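You operate a simulated robot arm through the tools that you are given. There is no shell and no other tool.

You run a simulated robot arm. Do the job below in one go: nothing can be reset, and whatever is moved stays where it is left.

TASK
Take the yellow cup out of its well, stand it on the teal tray and snap its lid on.
Fine: close the clear cover again; the other cups stay in their wells. Set down upright: what you pick out. Where these are worked on the way, their far stop is far enough and under half their travel is too little: clear cover.

The check looks at the end state, three seconds after you hand in, the way a careful person would. Anything else that was tipped, shoved, dropped, spilled or broken makes it a failure. A push-on lid holds only when it is set on centred and level and pressed home; a screw cap is set on level and turned clockwise until tight.

THE ROBOT
A 7-joint arm with a two-finger parallel gripper, fixed in place. Base frame: the origin is at the foot of the arm, x ahead of it, y to its left, z up; the work surface is at about z = 880. Lengths are in mm, angles in rad, forces in N, time in s.
Its first joint turns from -2.601 to 2.601 rad. Payload 3.5 kg.
The TCP is the grasp point between the finger pads, 23 mm short of the fingertips. In the tool frame z runs along the fingers and y along their closing line. The gripper opens to 94 mm. The fingers are 38 mm wide and 10 mm thick; the gripper's body (54 by 96 mm) begins 39 mm behind the TCP.
Orientation is that of the tool frame in the base frame, as a unit quaternion [x, y, z, w]. With the fingers straight down and closing along the base's y, the tool's x points along the base's -x, its y along +y and its z along -z.

THE INTERFACE
- The arm moves only by the tool move_arm. Its arguments are lists of equal length, an entry for each row: "translation": the shift along the base's x, y, z in units of 25 mm (1.0 is 25 mm), a list of three; "dr": the turn, a rotation vector about the base's x, y, z in units of 8 degrees (1.0 is 8 degrees), a list of three; "hand": the gripper command, from -1 (fully open) to 1 (shut), values between in proportion. In form: {"translation": [[tx, ty, tz], ...], "dr": [[ax, ay, az], ...], "hand": [hand, ...]}. A call has 1 to 20 rows; each row shifts and turns the commanded pose from where the row before left it. A call with a number of a shift or a turn outside -1 to 1 is refused whole. Each row takes 0.2 s and may step no farther than 50 mm and 0.15 rad from the row before; otherwise, or with a gripper value out of range, the whole call is refused. Where a pose cannot be reached the arm comes as near as it can. A force on the tool above 40 N (or 10 N above the force at the start of the call, whichever is more), or a blocked arm, ends the call early, and 0.2 s more pass. The fingers move at their own pace (about 153 mm/s each) and stop on an object; they squeeze with about 34 N. The grip force told is the motor's: it shows also when the fingers shut on nothing. Time passes only in rows, and 0.2 s behind the last, so rows that do not move let the fingers close. It gives the time, the measured TCP pose, the force on the tool (base axes), the opening and the grip force at its end, in the units of the frame above (readings bear some noise), with the torque about the TCP (base axes, N m) and any sound that the robot's microphone picked up.
- Cameras (640 x 400 px; columns grow to the right, rows downward): "scene" is now at [-266.9, 123.5, 1310.2]; the picture's right is [-0.72, -0.69, 0.00], its down [-0.11, 0.12, -0.99] and it looks along [0.69, -0.71, -0.16] (base axes); focal length 318 px, centre (320, 200). "wrist" rides on the gripper at [86, 16, -75] in the tool frame; the picture's right is [-0.18, 0.98, 0.00], its down [-0.58, -0.11, -0.81] and it looks along [-0.79, -0.15, 0.59] (tool axes); focal length 243 px, centre (320, 200). There is no depth. A picture from a camera that has moved, and an enlarged one, comes with that camera's place and axes in the base frame and with its lens.
- camera(camera): a new picture of that camera. It takes no simulated time.
- aim_head(pan, tilt): turns the head with the scene camera to pan (to the left, within 2.496 rad either way) and tilt (down, from -0.506 to 1.204), counted from straight ahead of the robot. It gives what a move gives.
- inspect(camera, box): a new picture of the part [left, top, right, bottom] of that camera's present view, enlarged. It takes no simulated time.
- hand_in(): hands the job in; it is judged then, once.

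Places have to be worked out from the pictures, the camera data and where the tool is seen. Open the gripper and draw the arm clear of the work before you hand the job in, unless the task says otherwise.

The tools are called after "Call:" as name(argument=value, ...) on one line, values as JSON. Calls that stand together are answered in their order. move_arm: Moves the arm, as the interface text tells. Its arguments: {"type":"object","properties":{"translation":{"type":"array"},"dr":{"type":"array"},"hand":{"type":"array"}},"required":["translation","dr","hand"]} The other tools are called the same way: aim_head (pan, tilt) turns the head that bears the scene camera; camera (camera) takes a picture; inspect (camera, box) takes an enlarged picture of a part of a camera's view; hand_in () hands the job in.

At the start:

```text
t: 0.0
position: [945.7, -557.2, 1138.5]
orientation: [-0.001, 1.0, 0.0, 0.0]
wrist_force: [0.0, -0.4, 0.3]
wrist_torque: [0.02, 0.02, 0.0]
opening: 93.6
finger_force: 0.0
head pan, tilt: [-0.803, 0.161]
```

scene: 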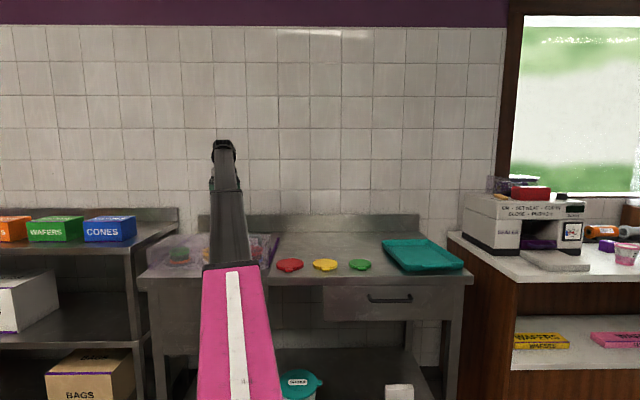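
wrist: 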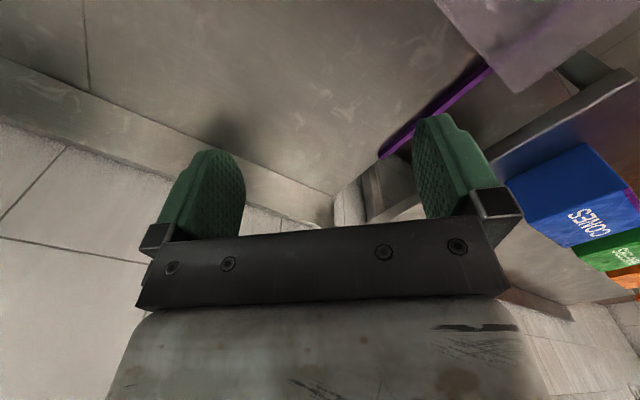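

The scene shows a bench with a clear-covered box on the left, three lids (red, yellow, green) and a teal tray on the right. I enlarge the work area to see details.

Call:
inspect(camera="scene", box=[130, 210, 310, 322])

Call:
inspect(camera="scene", box=[260, 210, 480, 348])

Call:
camera(camera="wrist")

```text
3.56 times, centred on (220, 266) of scene
camera zoom: at [-266.9, 123.5, 1310.2], right [-0.72, -0.69, 0.0], down [-0.11, 0.12, -0.99], along [0.69, -0.71, -0.16], focal length 1130 px, centre (676, -35)
```

zoom: 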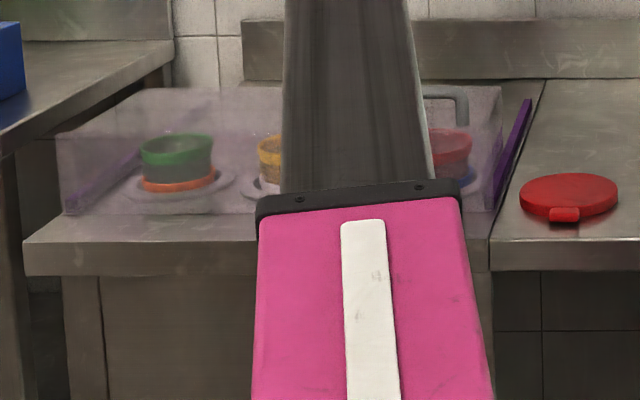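

```text
2.90 times, centred on (370, 279) of scene
camera zoom: at [-266.9, 123.5, 1310.2], right [-0.72, -0.69, 0.0], down [-0.11, 0.12, -0.99], along [0.69, -0.71, -0.16], focal length 921 px, centre (175, -29)
```

zoom: 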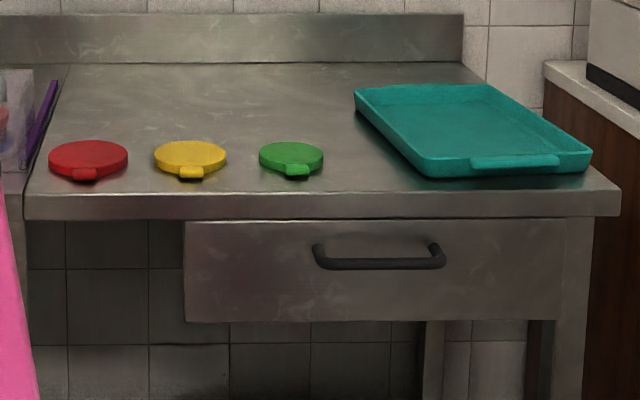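

```text
taken
camera wrist: at [858.2, -541.2, 1210.2], right [0.18, 0.98, 0.0], down [0.58, -0.11, 0.81], along [0.79, -0.15, -0.59], focal length 243 px, centre (320, 200)
```

wrist: 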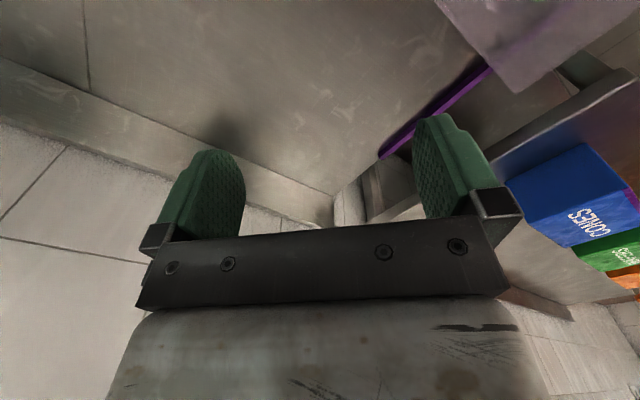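

The bench front is turned about 45° from the base axes. The clear-covered box lies at around 860 mm along (0.71,-0.71), and the arm hides its middle. I pull the arm back and turn the wrist so its camera looks at the box.

Call:
move_arm(translation=[[-0.97, 0.97, 0.3], [-0.97, 0.97, 0.3], [-0.97, 0.97, 0.3], [-0.97, 0.97, 0.3], [-0.97, 0.97, 0.3], [-0.97, 0.97, 0.3], [-0.97, 0.97, 0.3], [-0.97, 0.97, 0.3], [-0.97, 0.97, 0.3], [-0.97, 0.97, 0.3], [-0.97, 0.97, 0.3], [-0.97, 0.97, 0.3]], dr=[[0, 0, -0.37], [0, 0, -0.37], [0, 0, -0.37], [0, 0, -0.37], [0, 0, -0.37], [0, 0, -0.37], [0, 0, -0.37], [0, 0, -0.37], [0, 0, -0.37], [0, 0, -0.37], [0, 0, -0.37], [0, 0, -0.37]], hand=[-1, -1, -1, -1, -1, -1, -1, -1, -1, -1, -1, -1])

```text
t: 0.7
position: [896.6, -508.4, 1153.2]
orientation: [0.049, 0.999, -0.003, 0.004]
wrist_force: [4.1, 0.1, -3.0]
wrist_torque: [-0.24, -0.04, -0.19]
opening: 94.0
finger_force: 0.0
head pan, tilt: [-0.803, 0.161]
stopped in row 3: the force on the tool passed its limit at 57 N (the readings are from after the stop); the commanded pose is now the measured one
```

The move stopped after three rows with a 57 N force spike, so I look at what could have been touched.

Call:
camera(camera="scene")

Call:
camera(camera="wrist")

```text
taken
```

scene: 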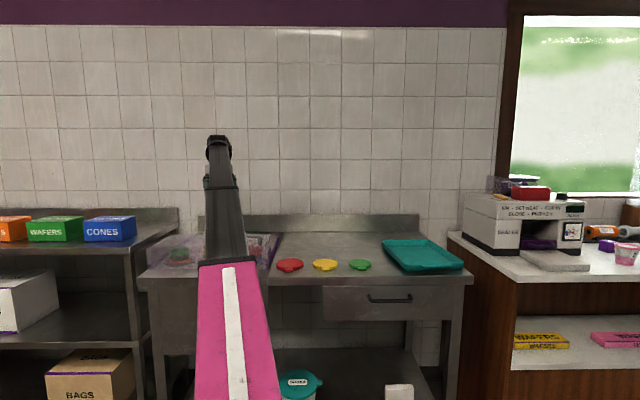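

```text
taken
camera wrist: at [810.3, -484.0, 1225.6], right [0.28, 0.96, 0.0], down [0.56, -0.16, 0.81], along [0.78, -0.23, -0.58], focal length 243 px, centre (320, 200)
```

wrist: 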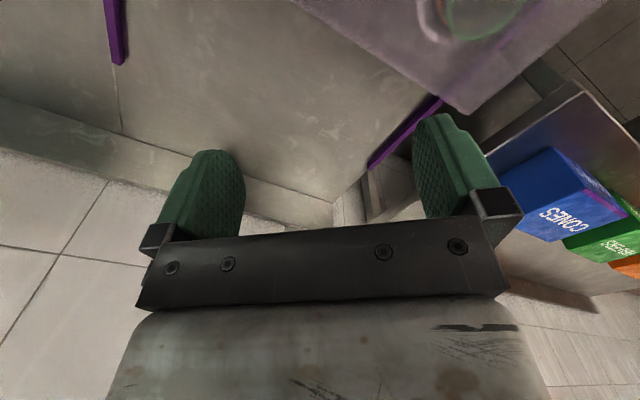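

Nothing is near the tool, so the spike looks inertial or from a quick start. I continue in gentler steps.

Call:
move_arm(translation=[[-0.2, 0.2, 0.1], [-0.4, 0.4, 0.2], [-0.5, 0.5, 0.2], [-0.5, 0.5, 0.2], [-0.5, 0.5, 0.2], [-0.5, 0.5, 0.2], [-0.5, 0.5, 0.2], [-0.5, 0.5, 0.2], [-0.5, 0.5, 0.2], [-0.5, 0.5, 0.2], [-0.5, 0.5, 0.2], [-0.5, 0.5, 0.2], [-0.5, 0.5, 0.2], [-0.5, 0.5, 0.2], [-0.5, 0.5, 0.2], [-0.5, 0.5, 0.2], [-0.5, 0.5, 0.2], [-0.5, 0.5, 0.2], [-0.4, 0.4, 0.1], [-0.2, 0.2, 0.0]], dr=[[0, 0, -0.1], [0, 0, -0.2], [0, 0, -0.2], [0, 0, -0.2], [0, 0, -0.2], [0, 0, -0.2], [0, 0, -0.2], [0, 0, -0.2], [0, 0, -0.2], [0, 0, -0.2], [0, 0, -0.2], [0, 0, -0.2], [0, 0, -0.2], [0, 0, -0.2], [0, 0, -0.2], [0, 0, -0.2], [0, 0, -0.2], [0, 0, -0.2], [0, 0, -0.2], [0, 0, -0.1]], hand=[-1, -1, -1, -1, -1, -1, -1, -1, -1, -1, -1, -1, -1, -1, -1, -1, -1, -1, -1, -1])

```text
t: 1.2
position: [888.1, -500.8, 1157.1]
orientation: [0.058, 0.998, -0.004, 0.008]
wrist_force: [3.7, 2.1, -5.2]
wrist_torque: [-0.44, -0.22, -0.38]
opening: 94.1
finger_force: 0.1
head pan, tilt: [-0.803, 0.161]
stopped in row 2: the force on the tool passed its limit at 47 N (the readings are from after the stop); the commanded pose is now the measured one
```

It stopped again with a force opposing the retreat, so something may be touching the gripper. I look closely at it.

Call:
inspect(camera="scene", box=[150, 110, 310, 210])

Call:
inspect(camera="wrist", box=[100, 80, 540, 355])

Call:
aim_head(pan=-0.65, tilt=0.35)

Call:
camera(camera="scene")

```text
4.00 times, centred on (230, 160) of scene
camera zoom: at [-266.9, 123.5, 1310.2], right [-0.72, -0.69, 0.0], down [-0.11, 0.12, -0.99], along [0.69, -0.71, -0.16], focal length 1272 px, centre (680, 360)
```

zoom: 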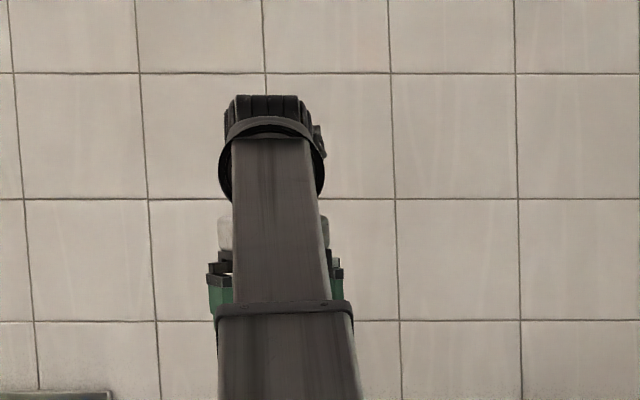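

```text
1.45 times, centred on (320, 218) of wrist
camera zoom: at [802.7, -474.8, 1228.9], right [0.3, 0.96, 0.0], down [0.55, -0.17, 0.82], along [0.78, -0.24, -0.58], focal length 353 px, centre (320, 174)
```

zoom: 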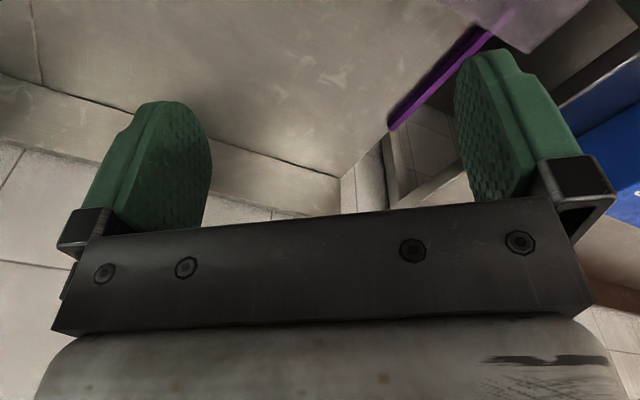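

```text
t: 1.9
position: [889.6, -501.1, 1157.5]
orientation: [0.057, 0.998, -0.004, 0.008]
wrist_force: [4.5, 2.7, -9.3]
wrist_torque: [-0.51, -0.36, -0.37]
opening: 94.1
finger_force: 0.1
head pan, tilt: [-0.649, 0.351]
```

```text
taken
```

scene: 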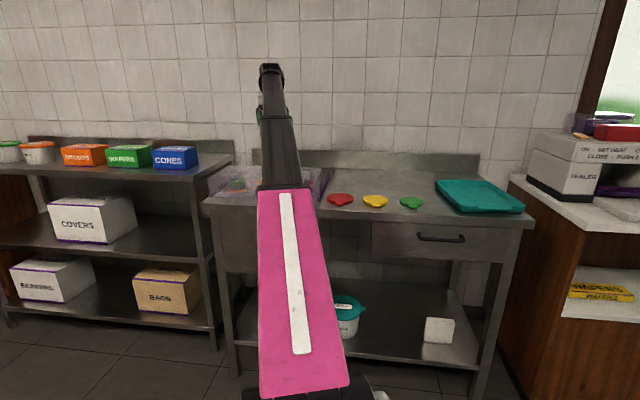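

A persistent downward push on the tool suggests the gripper is pressing against the steep forearm (self-contact). I ease back outward and downward to release it.

Call:
move_arm(translation=[[0.2, -0.2, -0.2], [0.2, -0.2, -0.3], [0.2, -0.2, -0.3], [0, 0, 0]], dr=[[0, 0, 0], [0, 0, 0], [0, 0, 0], [0, 0, 0]], hand=[-1, -1, -1, -1])

```text
t: 2.9
position: [903.6, -516.6, 1137.6]
orientation: [0.057, 0.998, -0.003, 0.006]
wrist_force: [-0.5, -1.2, -0.4]
wrist_torque: [-0.01, 0.02, 0.02]
opening: 93.9
finger_force: 0.0
head pan, tilt: [-0.649, 0.351]
```

The force is gone, which confirms self-contact. I lower the tool to make the forearm flatter, then check before retreating.

Call:
move_arm(translation=[[0, 0, -0.4], [0, 0, -0.5], [0, 0, -0.5], [0, 0, -0.5], [0, 0, -0.4], [-0.3, 0.3, -0.2], [-0.4, 0.4, 0], [-0.5, 0.5, 0], [-0.5, 0.5, 0], [-0.5, 0.5, 0], [-0.5, 0.5, 0], [-0.5, 0.5, 0], [-0.3, 0.3, 0]], dr=[[0, 0, 0], [0, 0, 0], [0, 0, 0], [0, 0, 0], [0, 0, 0], [0, 0, 0], [0, 0, 0], [0, 0, 0], [0, 0, 0], [0, 0, 0], [0, 0, 0], [0, 0, 0], [0, 0, 0]], hand=[-1, -1, -1, -1, -1, -1, -1, -1, -1, -1, -1, -1, -1])

```text
t: 5.7
position: [815.6, -427.9, 1073.7]
orientation: [0.057, 0.998, -0.004, 0.006]
wrist_force: [0.3, -0.2, -0.4]
wrist_torque: [0.01, 0.0, -0.01]
opening: 94.0
finger_force: 0.0
head pan, tilt: [-0.649, 0.351]
```

No contact now. I take pictures from here to see the box.

Call:
camera(camera="wrist")

Call:
camera(camera="scene")

```text
taken
camera wrist: at [729.7, -402.5, 1145.6], right [0.3, 0.96, 0.0], down [0.55, -0.17, 0.82], along [0.78, -0.24, -0.58], focal length 243 px, centre (320, 200)
```

wrist: 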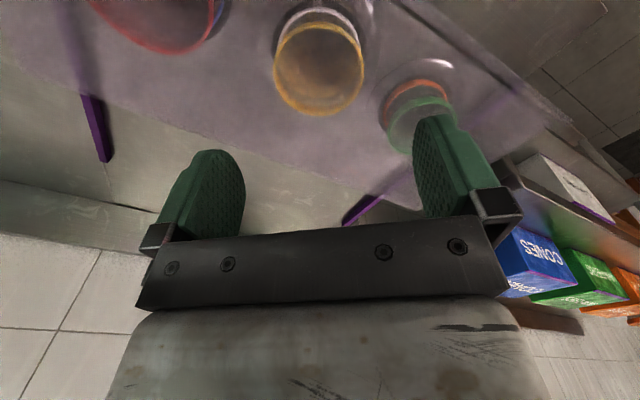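

```text
taken
```

scene: 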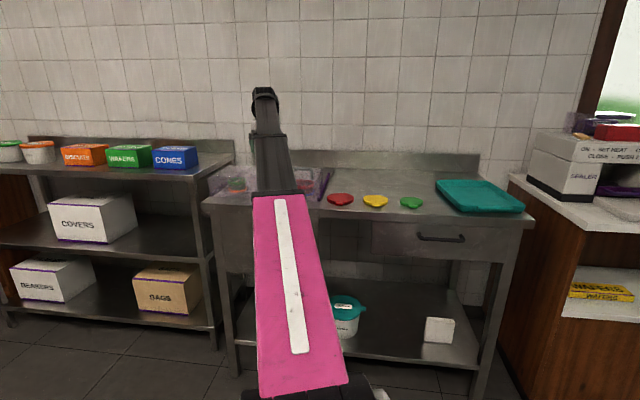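

The wrist view shows red, yellow and green cups under the cover, with purple rails running towards the wall. I retreat further and turn the wrist camera to face the box squarely.

Call:
move_arm(translation=[[-0.3, 0.3, 0], [-0.4, 0.4, 0], [-0.5, 0.5, 0], [-0.5, 0.5, 0], [-0.5, 0.5, 0], [-0.5, 0.5, 0], [-0.5, 0.5, 0], [-0.5, 0.5, 0], [-0.5, 0.5, 0], [-0.5, 0.5, 0], [-0.5, 0.5, 0], [-0.5, 0.5, 0], [-0.5, 0.5, 0], [-0.3, 0.3, 0], [-0.2, 0.2, 0]], dr=[[0, 0, -0.1], [0, 0, -0.2], [0, 0, -0.25], [0, 0, -0.25], [0, 0, -0.25], [0, 0, -0.25], [0, 0, -0.25], [0, 0, -0.25], [0, 0, -0.25], [0, 0, -0.25], [0, 0, -0.25], [0, 0, -0.25], [0, 0, -0.25], [0, 0, -0.25], [0, 0, -0.2]], hand=[-1, -1, -1, -1, -1, -1, -1, -1, -1, -1, -1, -1, -1, -1, -1])

Call:
camera(camera="wrist")

Call:
camera(camera="scene")

```text
t: 8.3
position: [678.2, -288.4, 1074.4]
orientation: [0.243, 0.97, -0.007, 0.009]
wrist_force: [2.8, 0.8, -2.6]
wrist_torque: [-0.17, 0.03, -0.25]
opening: 93.9
finger_force: 0.0
head pan, tilt: [-0.649, 0.351]
stopped in row 13: the force on the tool passed its limit at 50 N (the readings are from after the stop); the commanded pose is now the measured one
```

```text
taken
camera wrist: at [606.6, -232.3, 1145.1], right [0.63, 0.78, 0.0], down [0.45, -0.36, 0.82], along [0.64, -0.52, -0.57], focal length 243 px, centre (320, 200)
```

wrist: 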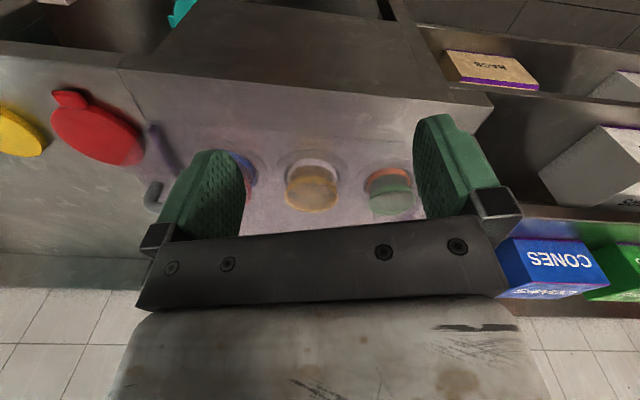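

```text
taken
```

scene: 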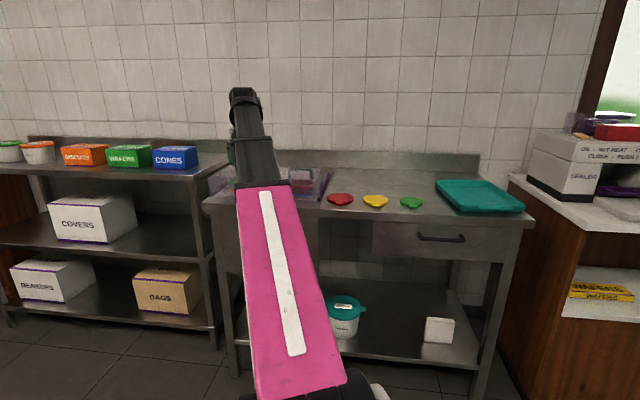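

The retreat is limited by the forearm again at this height. I back out slightly and enlarge the wrist view to study the cover and handle.

Call:
move_arm(translation=[[0.2, -0.2, -0.3], [0.2, -0.2, -0.4], [0, 0, -0.4], [0, 0, 0]], dr=[[0, 0, 0], [0, 0, 0], [0, 0, 0], [0, 0, 0]], hand=[-1, -1, -1, -1])

Call:
inspect(camera="wrist", box=[0, 40, 320, 240])

Call:
inspect(camera="wrist", box=[200, 40, 520, 240])

Call:
inspect(camera="scene", box=[190, 140, 350, 240])

```text
t: 9.3
position: [686.2, -298.4, 1046.9]
orientation: [0.243, 0.97, -0.007, 0.009]
wrist_force: [0.7, -0.2, 0.1]
wrist_torque: [0.02, -0.01, -0.01]
opening: 93.9
finger_force: 0.0
head pan, tilt: [-0.649, 0.351]
```

```text
2.00 times, centred on (160, 140) of wrist
camera zoom: at [616.5, -242.6, 1117.5], right [0.63, 0.78, 0.0], down [0.45, -0.36, 0.82], along [0.64, -0.52, -0.57], focal length 485 px, centre (640, 320)
```

zoom: 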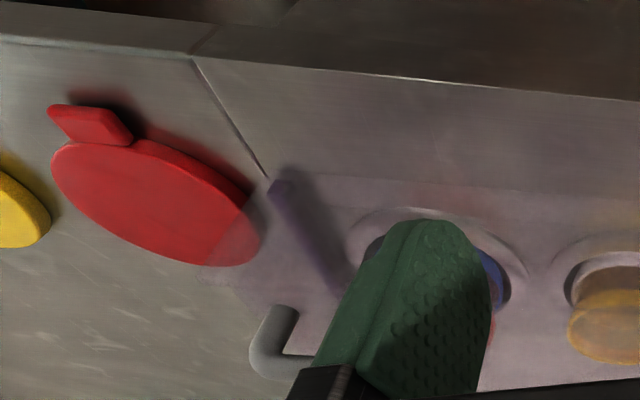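

```text
2.00 times, centred on (360, 140) of wrist
camera zoom: at [616.5, -242.6, 1117.5], right [0.63, 0.78, 0.0], down [0.45, -0.36, 0.82], along [0.64, -0.52, -0.57], focal length 485 px, centre (240, 320)
```

zoom: 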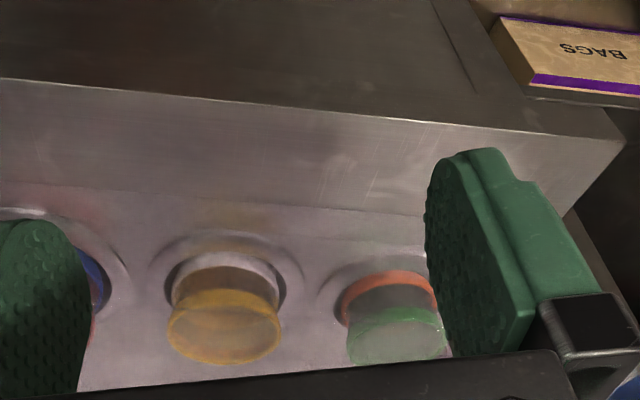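

```text
4.00 times, centred on (270, 190) of scene
camera zoom: at [-257.1, 134.1, 1292.5], right [-0.6, -0.8, 0.0], down [-0.27, 0.21, -0.94], along [0.75, -0.57, -0.34], focal length 1272 px, centre (520, 240)
```

zoom: 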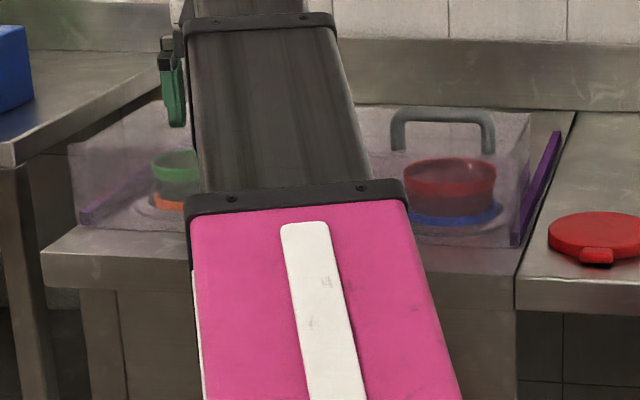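

The cover has a U-shaped handle on top near its right side, and two rails run back along the bench, so it seems to slide toward the wall. I swing the arm to the right, a bit lower, so the head camera can see the whole box.

Call:
move_arm(translation=[[-0.3, -0.3, -0.4], [-0.6, -0.6, -0.4], [-0.8, -0.8, -0.4], [-0.8, -0.8, -0.4], [-0.8, -0.8, -0.3], [-0.8, -0.8, 0], [-0.8, -0.8, 0], [-0.8, -0.8, 0], [-0.8, -0.8, 0], [-0.8, -0.8, 0], [-0.8, -0.8, 0], [-0.8, -0.8, 0], [-0.8, -0.8, 0], [-0.6, -0.6, 0], [-0.3, -0.3, 0]], dr=[[0, 0, -0.1], [0, 0, -0.2], [0, 0, -0.2], [0, 0, -0.2], [0, 0, -0.2], [0, 0, -0.2], [0, 0, -0.2], [0, 0, -0.2], [0, 0, -0.2], [0, 0, -0.2], [0, 0, -0.2], [0, 0, -0.2], [0, 0, -0.2], [0, 0, -0.1], [0, 0, -0.1]], hand=[-1, -1, -1, -1, -1, -1, -1, -1, -1, -1, -1, -1, -1, -1, -1])

Call:
camera(camera="scene")

Call:
camera(camera="wrist")

```text
t: 12.5
position: [420.5, -563.1, 999.4]
orientation: [0.421, 0.907, -0.009, 0.007]
wrist_force: [-0.5, 0.2, 0.5]
wrist_torque: [0.02, 0.0, -0.04]
opening: 93.8
finger_force: 0.1
head pan, tilt: [-0.649, 0.351]
```

```text
taken
```

scene: 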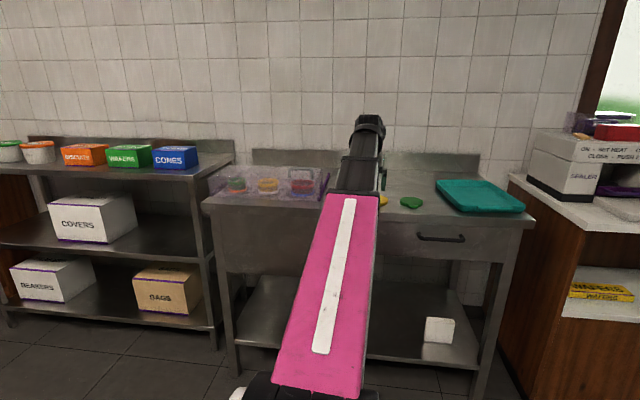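

```text
taken
camera wrist: at [375.6, -485.7, 1070.4], right [0.87, 0.49, 0.0], down [0.29, -0.5, 0.82], along [0.4, -0.71, -0.57], focal length 243 px, centre (320, 200)
```

wrist: 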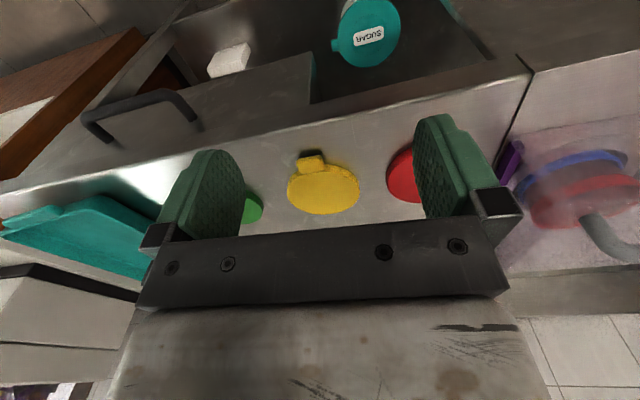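

Now the box is unobstructed in the scene view. I enlarge it.

Call:
inspect(camera="scene", box=[200, 140, 344, 230])

Call:
inspect(camera="wrist", box=[480, 80, 640, 280])

Call:
inspect(camera="wrist", box=[180, 100, 500, 300])

```text
4.44 times, centred on (272, 185) of scene
camera zoom: at [-257.2, 134.0, 1292.5], right [-0.6, -0.8, 0.0], down [-0.27, 0.21, -0.94], along [0.75, -0.57, -0.34], focal length 1413 px, centre (533, 267)
```

zoom: 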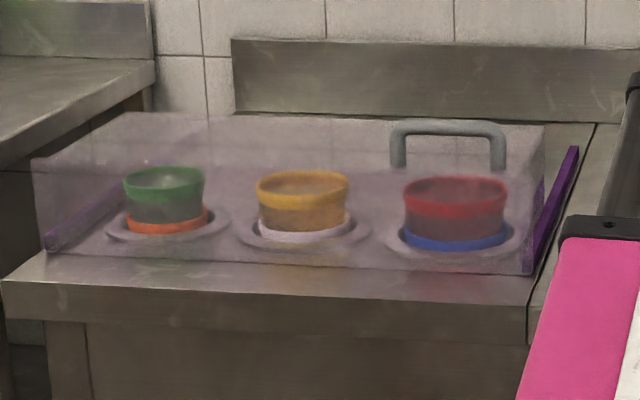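

```text
2.00 times, centred on (560, 180) of wrist
camera zoom: at [375.6, -485.7, 1070.4], right [0.87, 0.49, 0.0], down [0.29, -0.5, 0.82], along [0.4, -0.71, -0.57], focal length 485 px, centre (-160, 240)
```

zoom: 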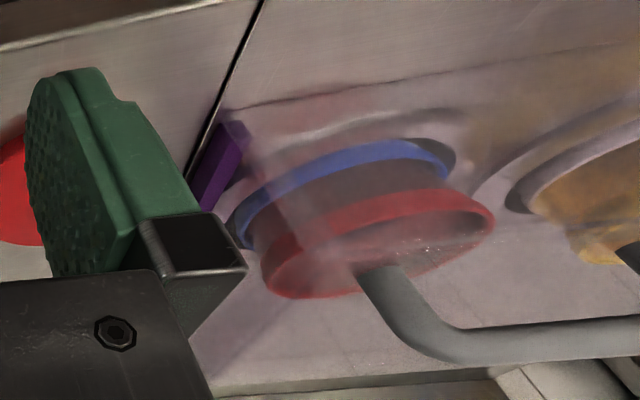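

```text
2.00 times, centred on (340, 200) of wrist
camera zoom: at [375.6, -485.7, 1070.4], right [0.87, 0.49, 0.0], down [0.29, -0.5, 0.82], along [0.4, -0.71, -0.57], focal length 485 px, centre (280, 200)
```

zoom: 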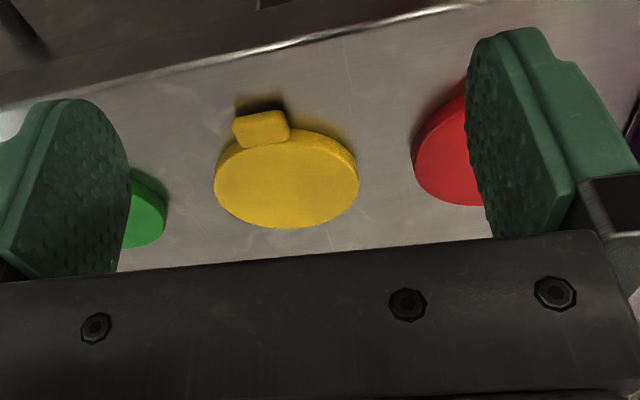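

I zoom in more on the cover's front face and the rails to determine whether it has a front wall and how it opens.

Call:
inspect(camera="scene", box=[280, 155, 344, 195])

Call:
inspect(camera="scene", box=[200, 160, 264, 200])

Call:
inspect(camera="wrist", box=[500, 110, 580, 160])

```text
10.00 times, centred on (312, 175) of scene
camera zoom: at [-257.2, 134.0, 1292.5], right [-0.6, -0.8, 0.0], down [-0.27, 0.21, -0.94], along [0.75, -0.57, -0.34], focal length 3179 px, centre (400, 450)
```

zoom: 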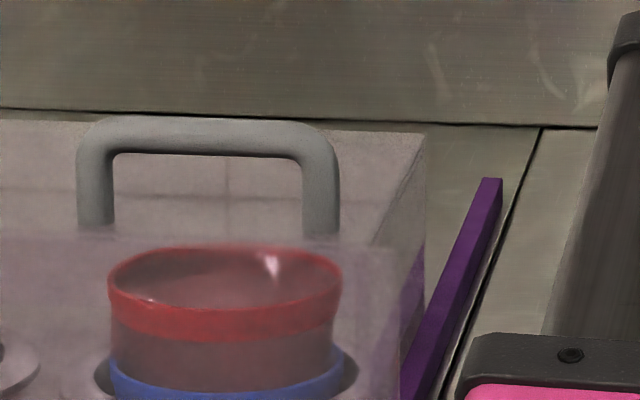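

```text
10.00 times, centred on (232, 180) of scene
camera zoom: at [-257.2, 134.0, 1292.5], right [-0.6, -0.8, 0.0], down [-0.27, 0.21, -0.94], along [0.75, -0.57, -0.34], focal length 3179 px, centre (1200, 400)
```

zoom: 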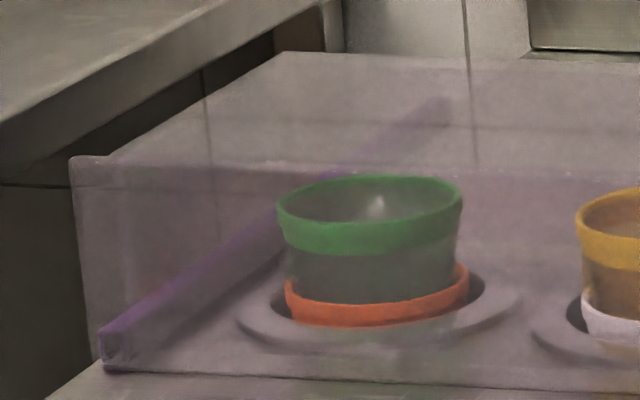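

```text
8.00 times, centred on (540, 135) of wrist
camera zoom: at [375.6, -485.7, 1070.4], right [0.87, 0.49, 0.0], down [0.29, -0.5, 0.82], along [0.4, -0.71, -0.57], focal length 1941 px, centre (-1440, 720)
```

zoom: 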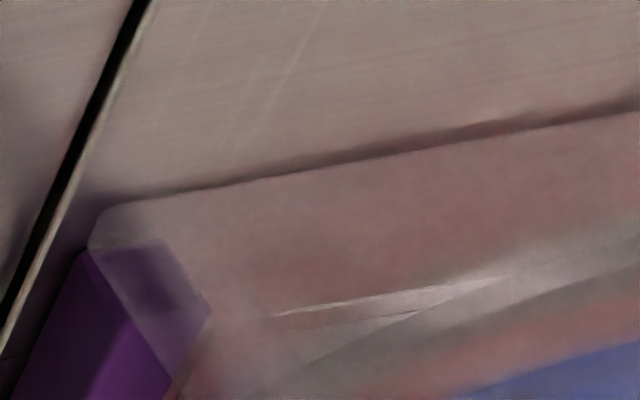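

The cover has front and side walls, a top at about z=965, and a bar handle centred near (686, -494, 1001) running across. I move above the handle with the fingers turned to close along the rail direction (yaw +45°), staying high.

Call:
move_arm(translation=[[0.3, 0.1, 0.2], [0.6, 0.17, 0.2], [0.7, 0.17, 0.2], [0.7, 0.17, 0.2], [0.7, 0.17, 0.2], [0.7, 0.17, 0.2], [0.7, 0.17, 0.2], [0.7, 0.17, 0.2], [0.7, 0.17, 0.2], [0.7, 0.17, 0.2], [0.7, 0.17, 0.2], [0.7, 0.17, 0.2], [0.7, 0.17, 0.1], [0.7, 0.17, 0.1], [0.7, 0.17, 0], [0.6, 0.27, 0], [0.3, 0.1, 0]], dr=[[0, 0, 0.4], [0, 0, 0.7], [0, 0, 0.75], [0, 0, 0.75], [0, 0, 0.75], [0, 0, 0.75], [0, 0, 0.75], [0, 0, 0.75], [0, 0, 0.75], [0, 0, 0.75], [0, 0, 0.75], [0, 0, 0.75], [0, 0, 0.75], [0, 0, 0.75], [0, 0, 0.75], [0, 0, 0.65], [0, 0, 0.4]], hand=[-1, -1, -1, -1, -1, -1, -1, -1, -1, -1, -1, -1, -1, -1, -1, -1, -1])

Call:
camera(camera="wrist")

Call:
inspect(camera="scene", box=[190, 120, 350, 220])

```text
t: 16.1
position: [694.7, -494.2, 1063.4]
orientation: [-0.386, 0.923, 0.0, 0.01]
wrist_force: [0.0, 0.7, -0.6]
wrist_torque: [0.0, -0.04, 0.0]
opening: 94.0
finger_force: 0.0
head pan, tilt: [-0.649, 0.351]
```

```text
taken
camera wrist: at [620.1, -545.2, 1134.5], right [-0.57, 0.82, 0.0], down [0.47, 0.33, 0.82], along [0.67, 0.47, -0.57], focal length 243 px, centre (320, 200)
```

wrist: 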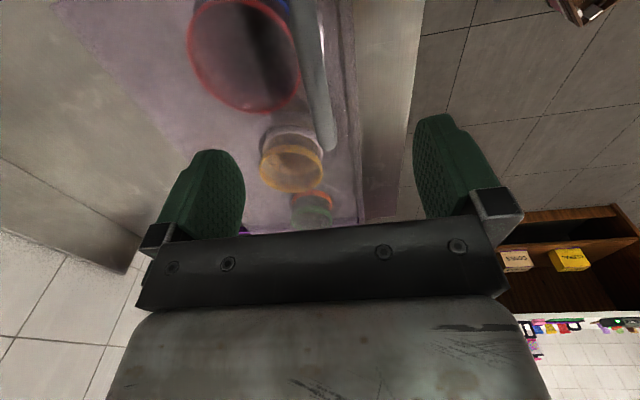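

```text
4.00 times, centred on (270, 170) of scene
camera zoom: at [-257.1, 134.1, 1292.5], right [-0.6, -0.8, 0.0], down [-0.27, 0.21, -0.94], along [0.75, -0.57, -0.34], focal length 1272 px, centre (520, 320)
```

zoom: 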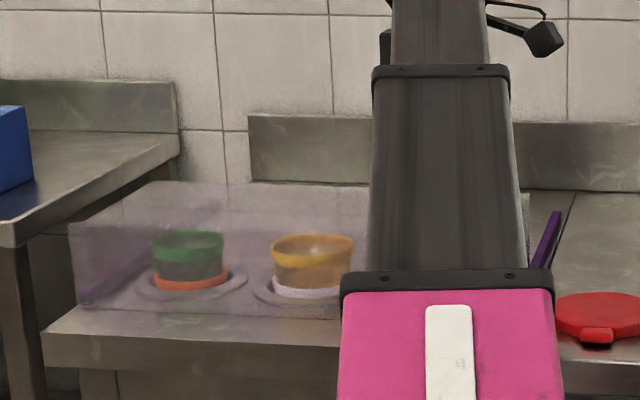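

The handle bar shows between the fingers, at about n≈838 along the rail direction, close to the TCP. I enlarge this view to study the hood's walls before grasping.

Call:
inspect(camera="wrist", box=[60, 0, 440, 238])

Call:
inspect(camera="wrist", box=[260, 80, 420, 180])

```text
1.68 times, centred on (250, 119) of wrist
camera zoom: at [620.1, -545.2, 1134.5], right [-0.57, 0.82, 0.0], down [0.47, 0.33, 0.82], along [0.67, 0.47, -0.57], focal length 408 px, centre (438, 336)
```

zoom: 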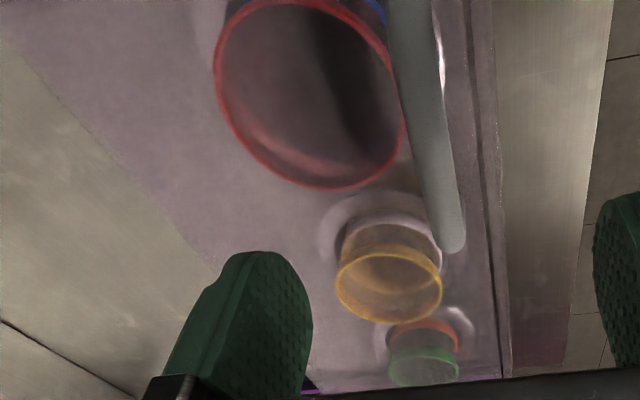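

```text
4.00 times, centred on (340, 130) of wrist
camera zoom: at [620.1, -545.2, 1134.5], right [-0.57, 0.82, 0.0], down [0.47, 0.33, 0.82], along [0.67, 0.47, -0.57], focal length 970 px, centre (240, 480)
```

zoom: 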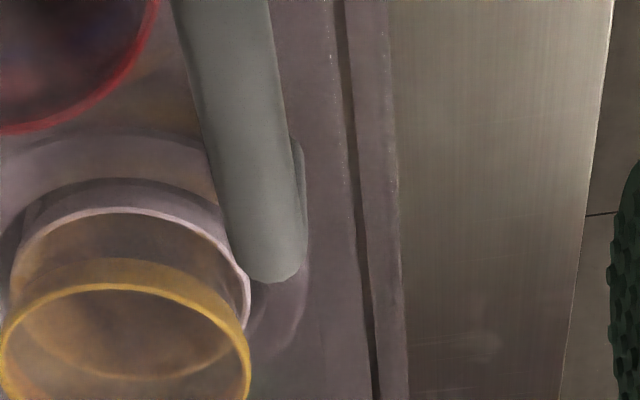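

I centre over the bar and lower so the pads straddle it, tips about 13 mm above the cover top, then close on the bar.

Call:
move_arm(translation=[[-0.19, -0.04, -0.3], [0, 0, -0.5], [0, 0, -0.5], [0, 0, -0.4], [0, 0, -0.3], [0, 0, -0.25], [0, 0, -0.15], [0, 0, 0]], dr=[[0, 0, 0], [0, 0, 0], [0, 0, 0], [0, 0, 0], [0, 0, 0], [0, 0, 0], [0, 0, 0], [0, 0, 0]], hand=[-1, -1, -1, -1, -1, -1, -1, -1])

Call:
camera(camera="wrist")

```text
t: 17.9
position: [689.1, -494.2, 1005.3]
orientation: [-0.386, 0.923, 0.0, 0.011]
wrist_force: [-0.3, 0.5, 1.2]
wrist_torque: [0.0, -0.02, 0.0]
opening: 94.1
finger_force: 0.1
head pan, tilt: [-0.649, 0.351]
```

```text
taken
camera wrist: at [614.9, -545.6, 1075.1], right [-0.57, 0.82, 0.0], down [0.47, 0.33, 0.82], along [0.67, 0.47, -0.57], focal length 243 px, centre (320, 200)
```

wrist: 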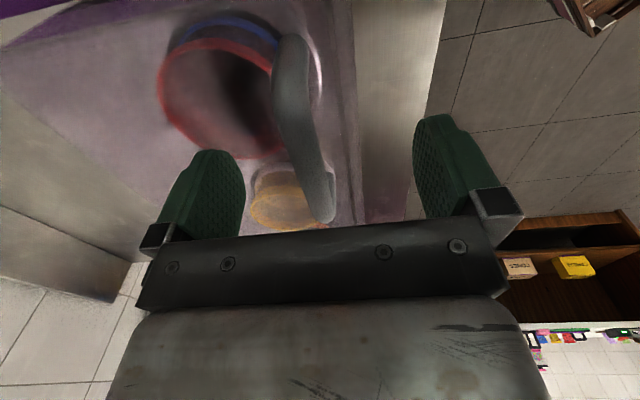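

The bar lies between the pads, about 3–4 mm toward the wall side of centre. I shift slightly and close the gripper.

Call:
move_arm(translation=[[0.1, -0.1, -0.08], [0, 0, 0], [0, 0, 0], [0, 0, 0], [0, 0, 0]], dr=[[0, 0, 0], [0, 0, 0], [0, 0, 0], [0, 0, 0], [0, 0, 0]], hand=[-1, 0.0, 0.6, 1, 1])

Call:
camera(camera="wrist")

```text
t: 19.1
position: [691.7, -495.6, 1002.4]
orientation: [-0.384, 0.923, 0.0, 0.012]
wrist_force: [3.5, -2.7, -0.6]
wrist_torque: [0.07, -0.09, -1.5]
opening: 13.7
finger_force: 44.9
head pan, tilt: [-0.649, 0.351]
```

```text
taken
camera wrist: at [617.6, -548.2, 1073.6], right [-0.57, 0.82, 0.0], down [0.47, 0.33, 0.82], along [0.68, 0.46, -0.57], focal length 243 px, centre (320, 200)
```

wrist: 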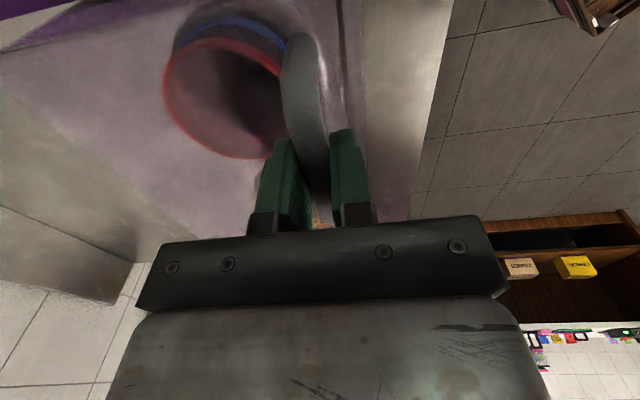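

The bar is gripped (13.7 mm). I test gently: a small push of about 8 mm along the rails toward the wall.

Call:
move_arm(translation=[[0.08, -0.08, 0], [0.08, -0.08, 0], [0.08, -0.08, 0], [0, 0, 0]], dr=[[0, 0, 0], [0, 0, 0], [0, 0, 0], [0, 0, 0]], hand=[1, 1, 1, 1])

Call:
camera(camera="wrist")

```text
t: 20.1
position: [697.3, -502.2, 1002.7]
orientation: [-0.385, 0.923, 0.0, 0.011]
wrist_force: [-1.3, 0.2, 6.9]
wrist_torque: [0.09, -0.09, -1.58]
opening: 13.6
finger_force: 44.9
head pan, tilt: [-0.649, 0.351]
```

```text
taken
camera wrist: at [622.9, -553.5, 1073.6], right [-0.57, 0.82, 0.0], down [0.47, 0.33, 0.82], along [0.68, 0.46, -0.57], focal length 243 px, centre (320, 200)
```

wrist: 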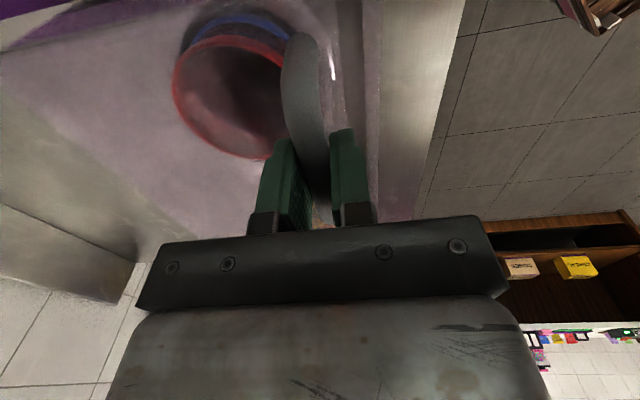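

The handle followed with almost no resistance. I check in the scene camera whether the hood slid or did something else.

Call:
inspect(camera="scene", box=[200, 140, 344, 230])

Call:
inspect(camera="wrist", box=[240, 0, 480, 150])

```text
4.44 times, centred on (272, 185) of scene
camera zoom: at [-257.4, 134.2, 1292.5], right [-0.6, -0.8, 0.0], down [-0.27, 0.21, -0.94], along [0.75, -0.57, -0.34], focal length 1413 px, centre (533, 267)
```

zoom: 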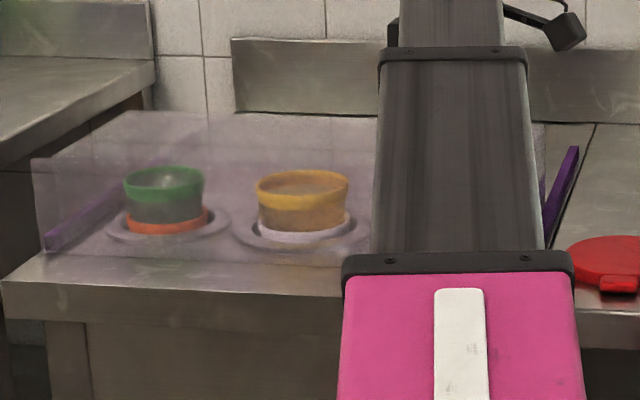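

```text
2.67 times, centred on (360, 75) of wrist
camera zoom: at [622.9, -553.5, 1073.6], right [-0.57, 0.82, 0.0], down [0.47, 0.33, 0.82], along [0.68, 0.46, -0.57], focal length 647 px, centre (213, 533)
```

zoom: 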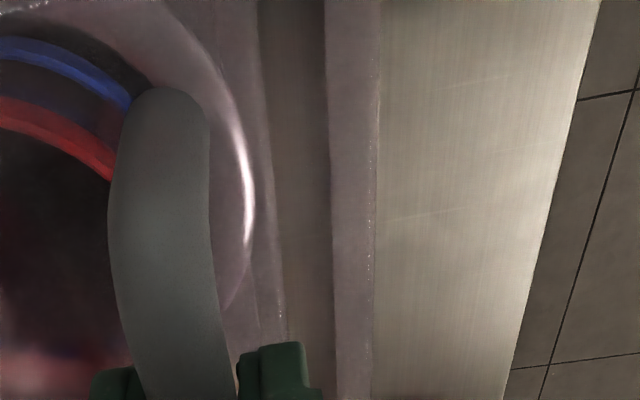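

The lid slid freely while a dark gap opened behind the front strip, suggesting the front wall stays fixed. I push another ~14 mm and compare, still well clear of the cups.

Call:
move_arm(translation=[[0.1, -0.1, 0], [0.1, -0.1, 0], [0.1, -0.1, 0], [0.1, -0.1, 0], [0, 0, 0]], dr=[[0, 0, 0], [0, 0, 0], [0, 0, 0], [0, 0, 0], [0, 0, 0]], hand=[1, 1, 1, 1, 1])

Call:
inspect(camera="scene", box=[200, 160, 264, 200])

Call:
inspect(camera="wrist", box=[160, 0, 480, 200])

```text
t: 21.3
position: [708.2, -512.0, 1002.1]
orientation: [-0.385, 0.923, 0.0, 0.011]
wrist_force: [-1.7, -0.8, 16.3]
wrist_torque: [-0.22, 0.31, -1.56]
opening: 13.7
finger_force: 45.3
head pan, tilt: [-0.649, 0.351]
```

```text
10.00 times, centred on (232, 180) of scene
camera zoom: at [-257.5, 134.3, 1292.4], right [-0.6, -0.8, 0.0], down [-0.27, 0.21, -0.94], along [0.75, -0.57, -0.34], focal length 3179 px, centre (1200, 400)
```

zoom: 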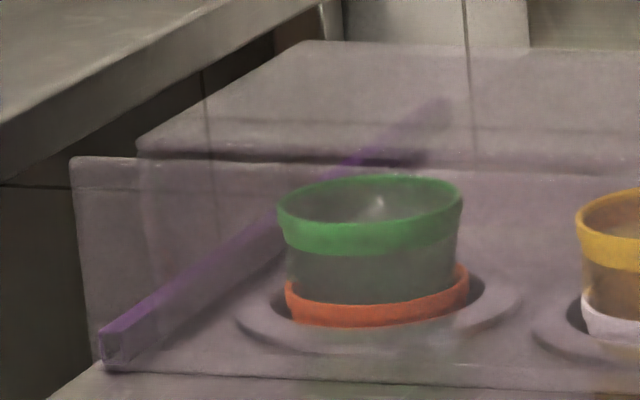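

```text
2.00 times, centred on (320, 100) of wrist
camera zoom: at [633.1, -563.6, 1073.5], right [-0.57, 0.82, -0.01], down [0.47, 0.33, 0.82], along [0.68, 0.46, -0.57], focal length 485 px, centre (320, 400)
```

zoom: 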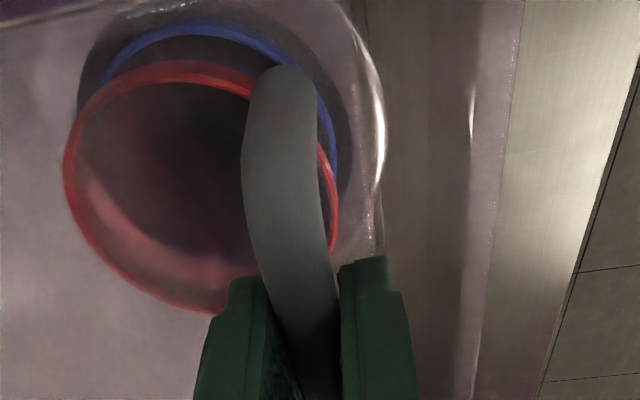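

The front screen stays fixed and the lid slides back above the cups, which is good. The vertical force has grown to 16 N, so I raise the commanded height a little to relieve it.

Call:
move_arm(translation=[[0, 0, 0.06], [0, 0, 0]], dr=[[0, 0, 0], [0, 0, 0]], hand=[1, 1])

```text
t: 21.9
position: [708.7, -513.4, 1003.0]
orientation: [-0.385, 0.923, 0.002, 0.011]
wrist_force: [-2.7, -2.8, -8.4]
wrist_torque: [0.09, -0.1, -1.51]
opening: 13.7
finger_force: 44.4
head pan, tilt: [-0.649, 0.351]
```

Contact force is now small and the stiffness is high, so only sub-millimetre corrections are needed. I slide the lid on along the rails in measured steps with a slight rise.

Call:
move_arm(translation=[[0.2, -0.2, 0.0], [0.3, -0.3, 0.01], [0.3, -0.3, 0.02], [0.3, -0.3, 0.02], [0.3, -0.3, 0.02], [0.2, -0.2, 0.01], [0, 0, 0]], dr=[[0, 0, 0], [0, 0, 0], [0, 0, 0], [0, 0, 0], [0, 0, 0], [0, 0, 0], [0, 0, 0]], hand=[1, 1, 1, 1, 1, 1, 1])

Call:
inspect(camera="scene", box=[200, 140, 344, 230])

```text
t: 23.5
position: [749.8, -554.2, 1005.3]
orientation: [-0.386, 0.922, 0.0, 0.011]
wrist_force: [-0.7, -2.9, -21.3]
wrist_torque: [0.13, -0.09, -1.3]
opening: 13.6
finger_force: 44.6
head pan, tilt: [-0.649, 0.351]
```

```text
4.44 times, centred on (272, 185) of scene
camera zoom: at [-256.7, 133.6, 1292.7], right [-0.6, -0.8, 0.0], down [-0.27, 0.21, -0.94], along [0.75, -0.57, -0.34], focal length 1413 px, centre (533, 267)
```

zoom: 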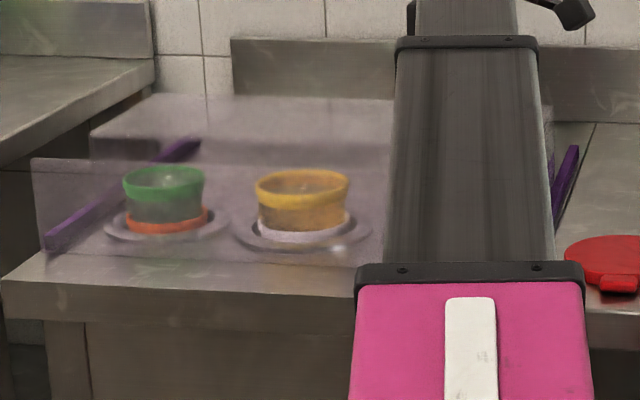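

The lid has slid about 82 mm. The tool is now pulling up slightly, so I lower by about 1 mm and continue toward the far stop.

Call:
move_arm(translation=[[0, 0, -0.05], [0.2, -0.2, 0.0], [0.3, -0.3, 0.0], [0.3, -0.3, 0.01], [0.3, -0.3, 0.0], [0.2, -0.2, 0.0], [0, 0, 0]], dr=[[0, 0, 0], [0, 0, 0], [0, 0, 0], [0, 0, 0], [0, 0, 0], [0, 0, 0], [0, 0, 0]], hand=[1, 1, 1, 1, 1, 1, 1])

```text
t: 25.1
position: [781.3, -584.6, 1006.4]
orientation: [-0.385, 0.923, 0.0, 0.011]
wrist_force: [-9.6, -9.0, 5.9]
wrist_torque: [0.38, -0.32, -1.14]
opening: 13.4
finger_force: 45.3
head pan, tilt: [-0.649, 0.351]
```

Travel is about 126 mm. A small sideways force has built up, so I trim it and continue until the stop or reach limit.

Call:
move_arm(translation=[[-0.02, -0.02, 0.0], [0.2, -0.2, 0.01], [0.25, -0.25, 0.01], [0.25, -0.25, 0.01], [0.2, -0.2, 0.01], [0, 0, 0]], dr=[[0, 0, 0], [0, 0, 0], [0, 0, 0], [0, 0, 0], [0, 0, 0], [0, 0, 0]], hand=[1, 1, 1, 1, 1, 1])

Call:
camera(camera="scene")

Call:
camera(camera="wrist")

```text
t: 26.5
position: [803.0, -605.8, 1005.1]
orientation: [-0.385, 0.923, 0.0, 0.013]
wrist_force: [1.0, 0.7, 15.6]
wrist_torque: [-0.81, 0.93, -1.38]
opening: 13.6
finger_force: 45.0
head pan, tilt: [-0.649, 0.351]
```

```text
taken
```

scene: 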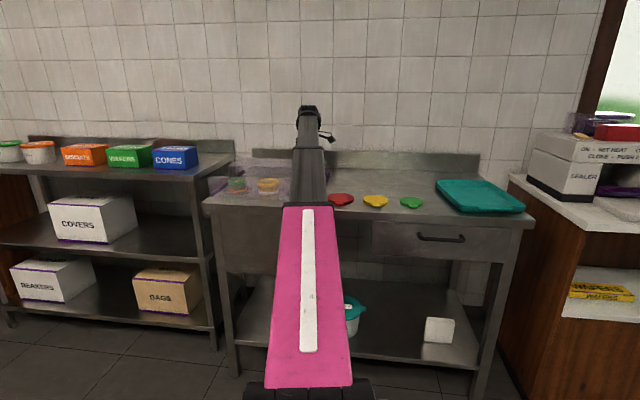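

```text
taken
camera wrist: at [727.7, -658.3, 1076.2], right [-0.57, 0.82, 0.0], down [0.47, 0.33, 0.82], along [0.68, 0.47, -0.57], focal length 243 px, centre (320, 200)
```

wrist: 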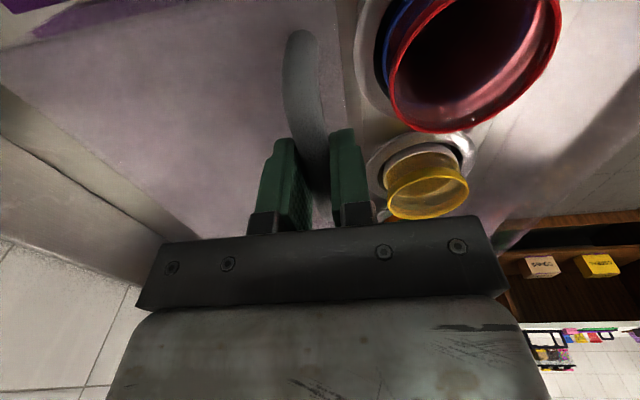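

The cups are now uncovered; travel is about 157 mm. I continue gently to find the far stop.

Call:
move_arm(translation=[[0, 0, 0.03], [0.15, -0.15, 0.02], [0.15, -0.15, 0.02], [0.15, -0.15, 0.02], [0.15, -0.15, 0.02], [0.15, -0.15, 0.02], [0, 0, 0]], dr=[[0, 0, 0], [0, 0, 0], [0, 0, 0], [0, 0, 0], [0, 0, 0], [0, 0, 0], [0, 0, 0]], hand=[1, 1, 1, 1, 1, 1, 1])

Call:
camera(camera="wrist")

```text
t: 28.1
position: [821.6, -627.5, 1007.1]
orientation: [-0.386, 0.922, 0.001, 0.011]
wrist_force: [0.4, 2.1, -30.8]
wrist_torque: [-0.02, 0.04, -1.11]
opening: 13.8
finger_force: 44.9
head pan, tilt: [-0.649, 0.351]
```

```text
taken
camera wrist: at [747.4, -678.2, 1078.4], right [-0.57, 0.82, 0.0], down [0.47, 0.33, 0.82], along [0.67, 0.47, -0.57], focal length 243 px, centre (320, 200)
```

wrist: 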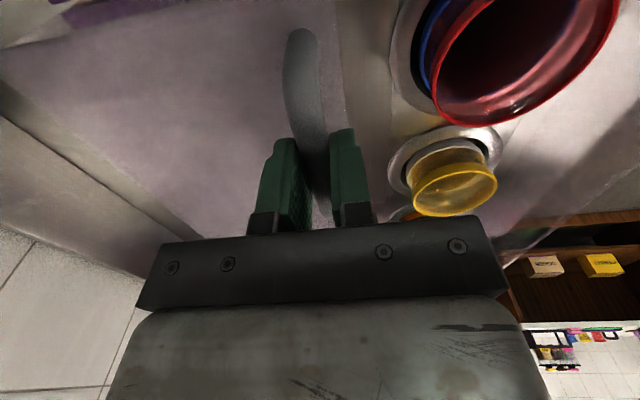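

Travel is about 185 mm with the lid well clear of the cups. I relieve the upward pull, then release the handle and rise straight up.

Call:
move_arm(translation=[[0, 0, -0.06], [0, 0, 0], [0, 0, 0], [0, 0, 0], [0, 0, 0]], dr=[[0, 0, 0], [0, 0, 0], [0, 0, 0], [0, 0, 0], [0, 0, 0]], hand=[1, 1, 0.5, -0.2, -1])

Call:
move_arm(translation=[[0, 0, 0.2], [0, 0, 0.4], [0, 0, 0.4], [0, 0, 0.4], [0, 0, 0.4], [0, 0, 0.2]], dr=[[0, 0, 0], [0, 0, 0], [0, 0, 0], [0, 0, 0], [0, 0, 0], [0, 0, 0]], hand=[-1, -1, -1, -1, -1, -1])

Call:
camera(camera="wrist")

Call:
inspect(camera="scene", box=[200, 140, 344, 230])

```text
t: 29.3
position: [821.3, -625.6, 1008.2]
orientation: [-0.385, 0.923, 0.0, 0.011]
wrist_force: [-0.2, 1.0, 0.5]
wrist_torque: [0.03, -0.02, -0.01]
opening: 94.0
finger_force: 0.0
head pan, tilt: [-0.649, 0.351]
```

```text
t: 30.7
position: [822.3, -627.0, 1057.7]
orientation: [-0.387, 0.922, 0.0, 0.012]
wrist_force: [-0.5, -0.7, 0.0]
wrist_torque: [-0.01, 0.0, 0.0]
opening: 93.9
finger_force: 0.0
head pan, tilt: [-0.649, 0.351]
```

```text
taken
camera wrist: at [747.1, -677.7, 1128.9], right [-0.57, 0.82, 0.0], down [0.47, 0.33, 0.82], along [0.68, 0.46, -0.57], focal length 243 px, centre (320, 200)
```

wrist: 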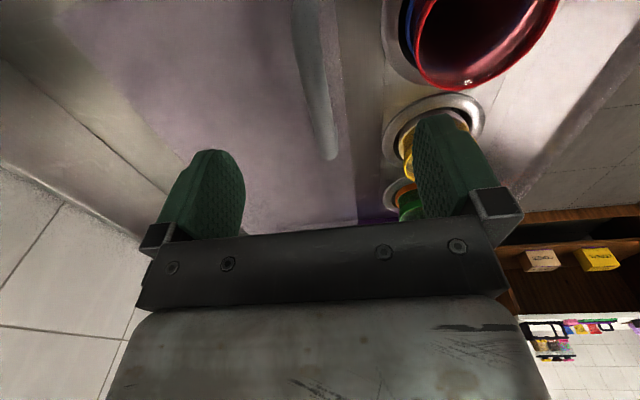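

```text
4.44 times, centred on (272, 185) of scene
camera zoom: at [-257.2, 134.0, 1292.5], right [-0.6, -0.8, 0.0], down [-0.27, 0.21, -0.94], along [0.75, -0.57, -0.34], focal length 1413 px, centre (533, 267)
```

zoom: 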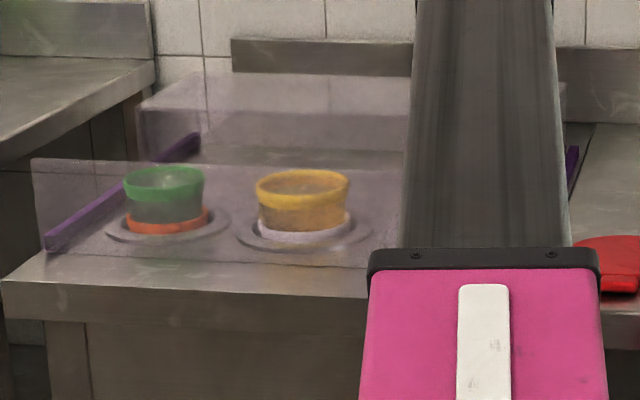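

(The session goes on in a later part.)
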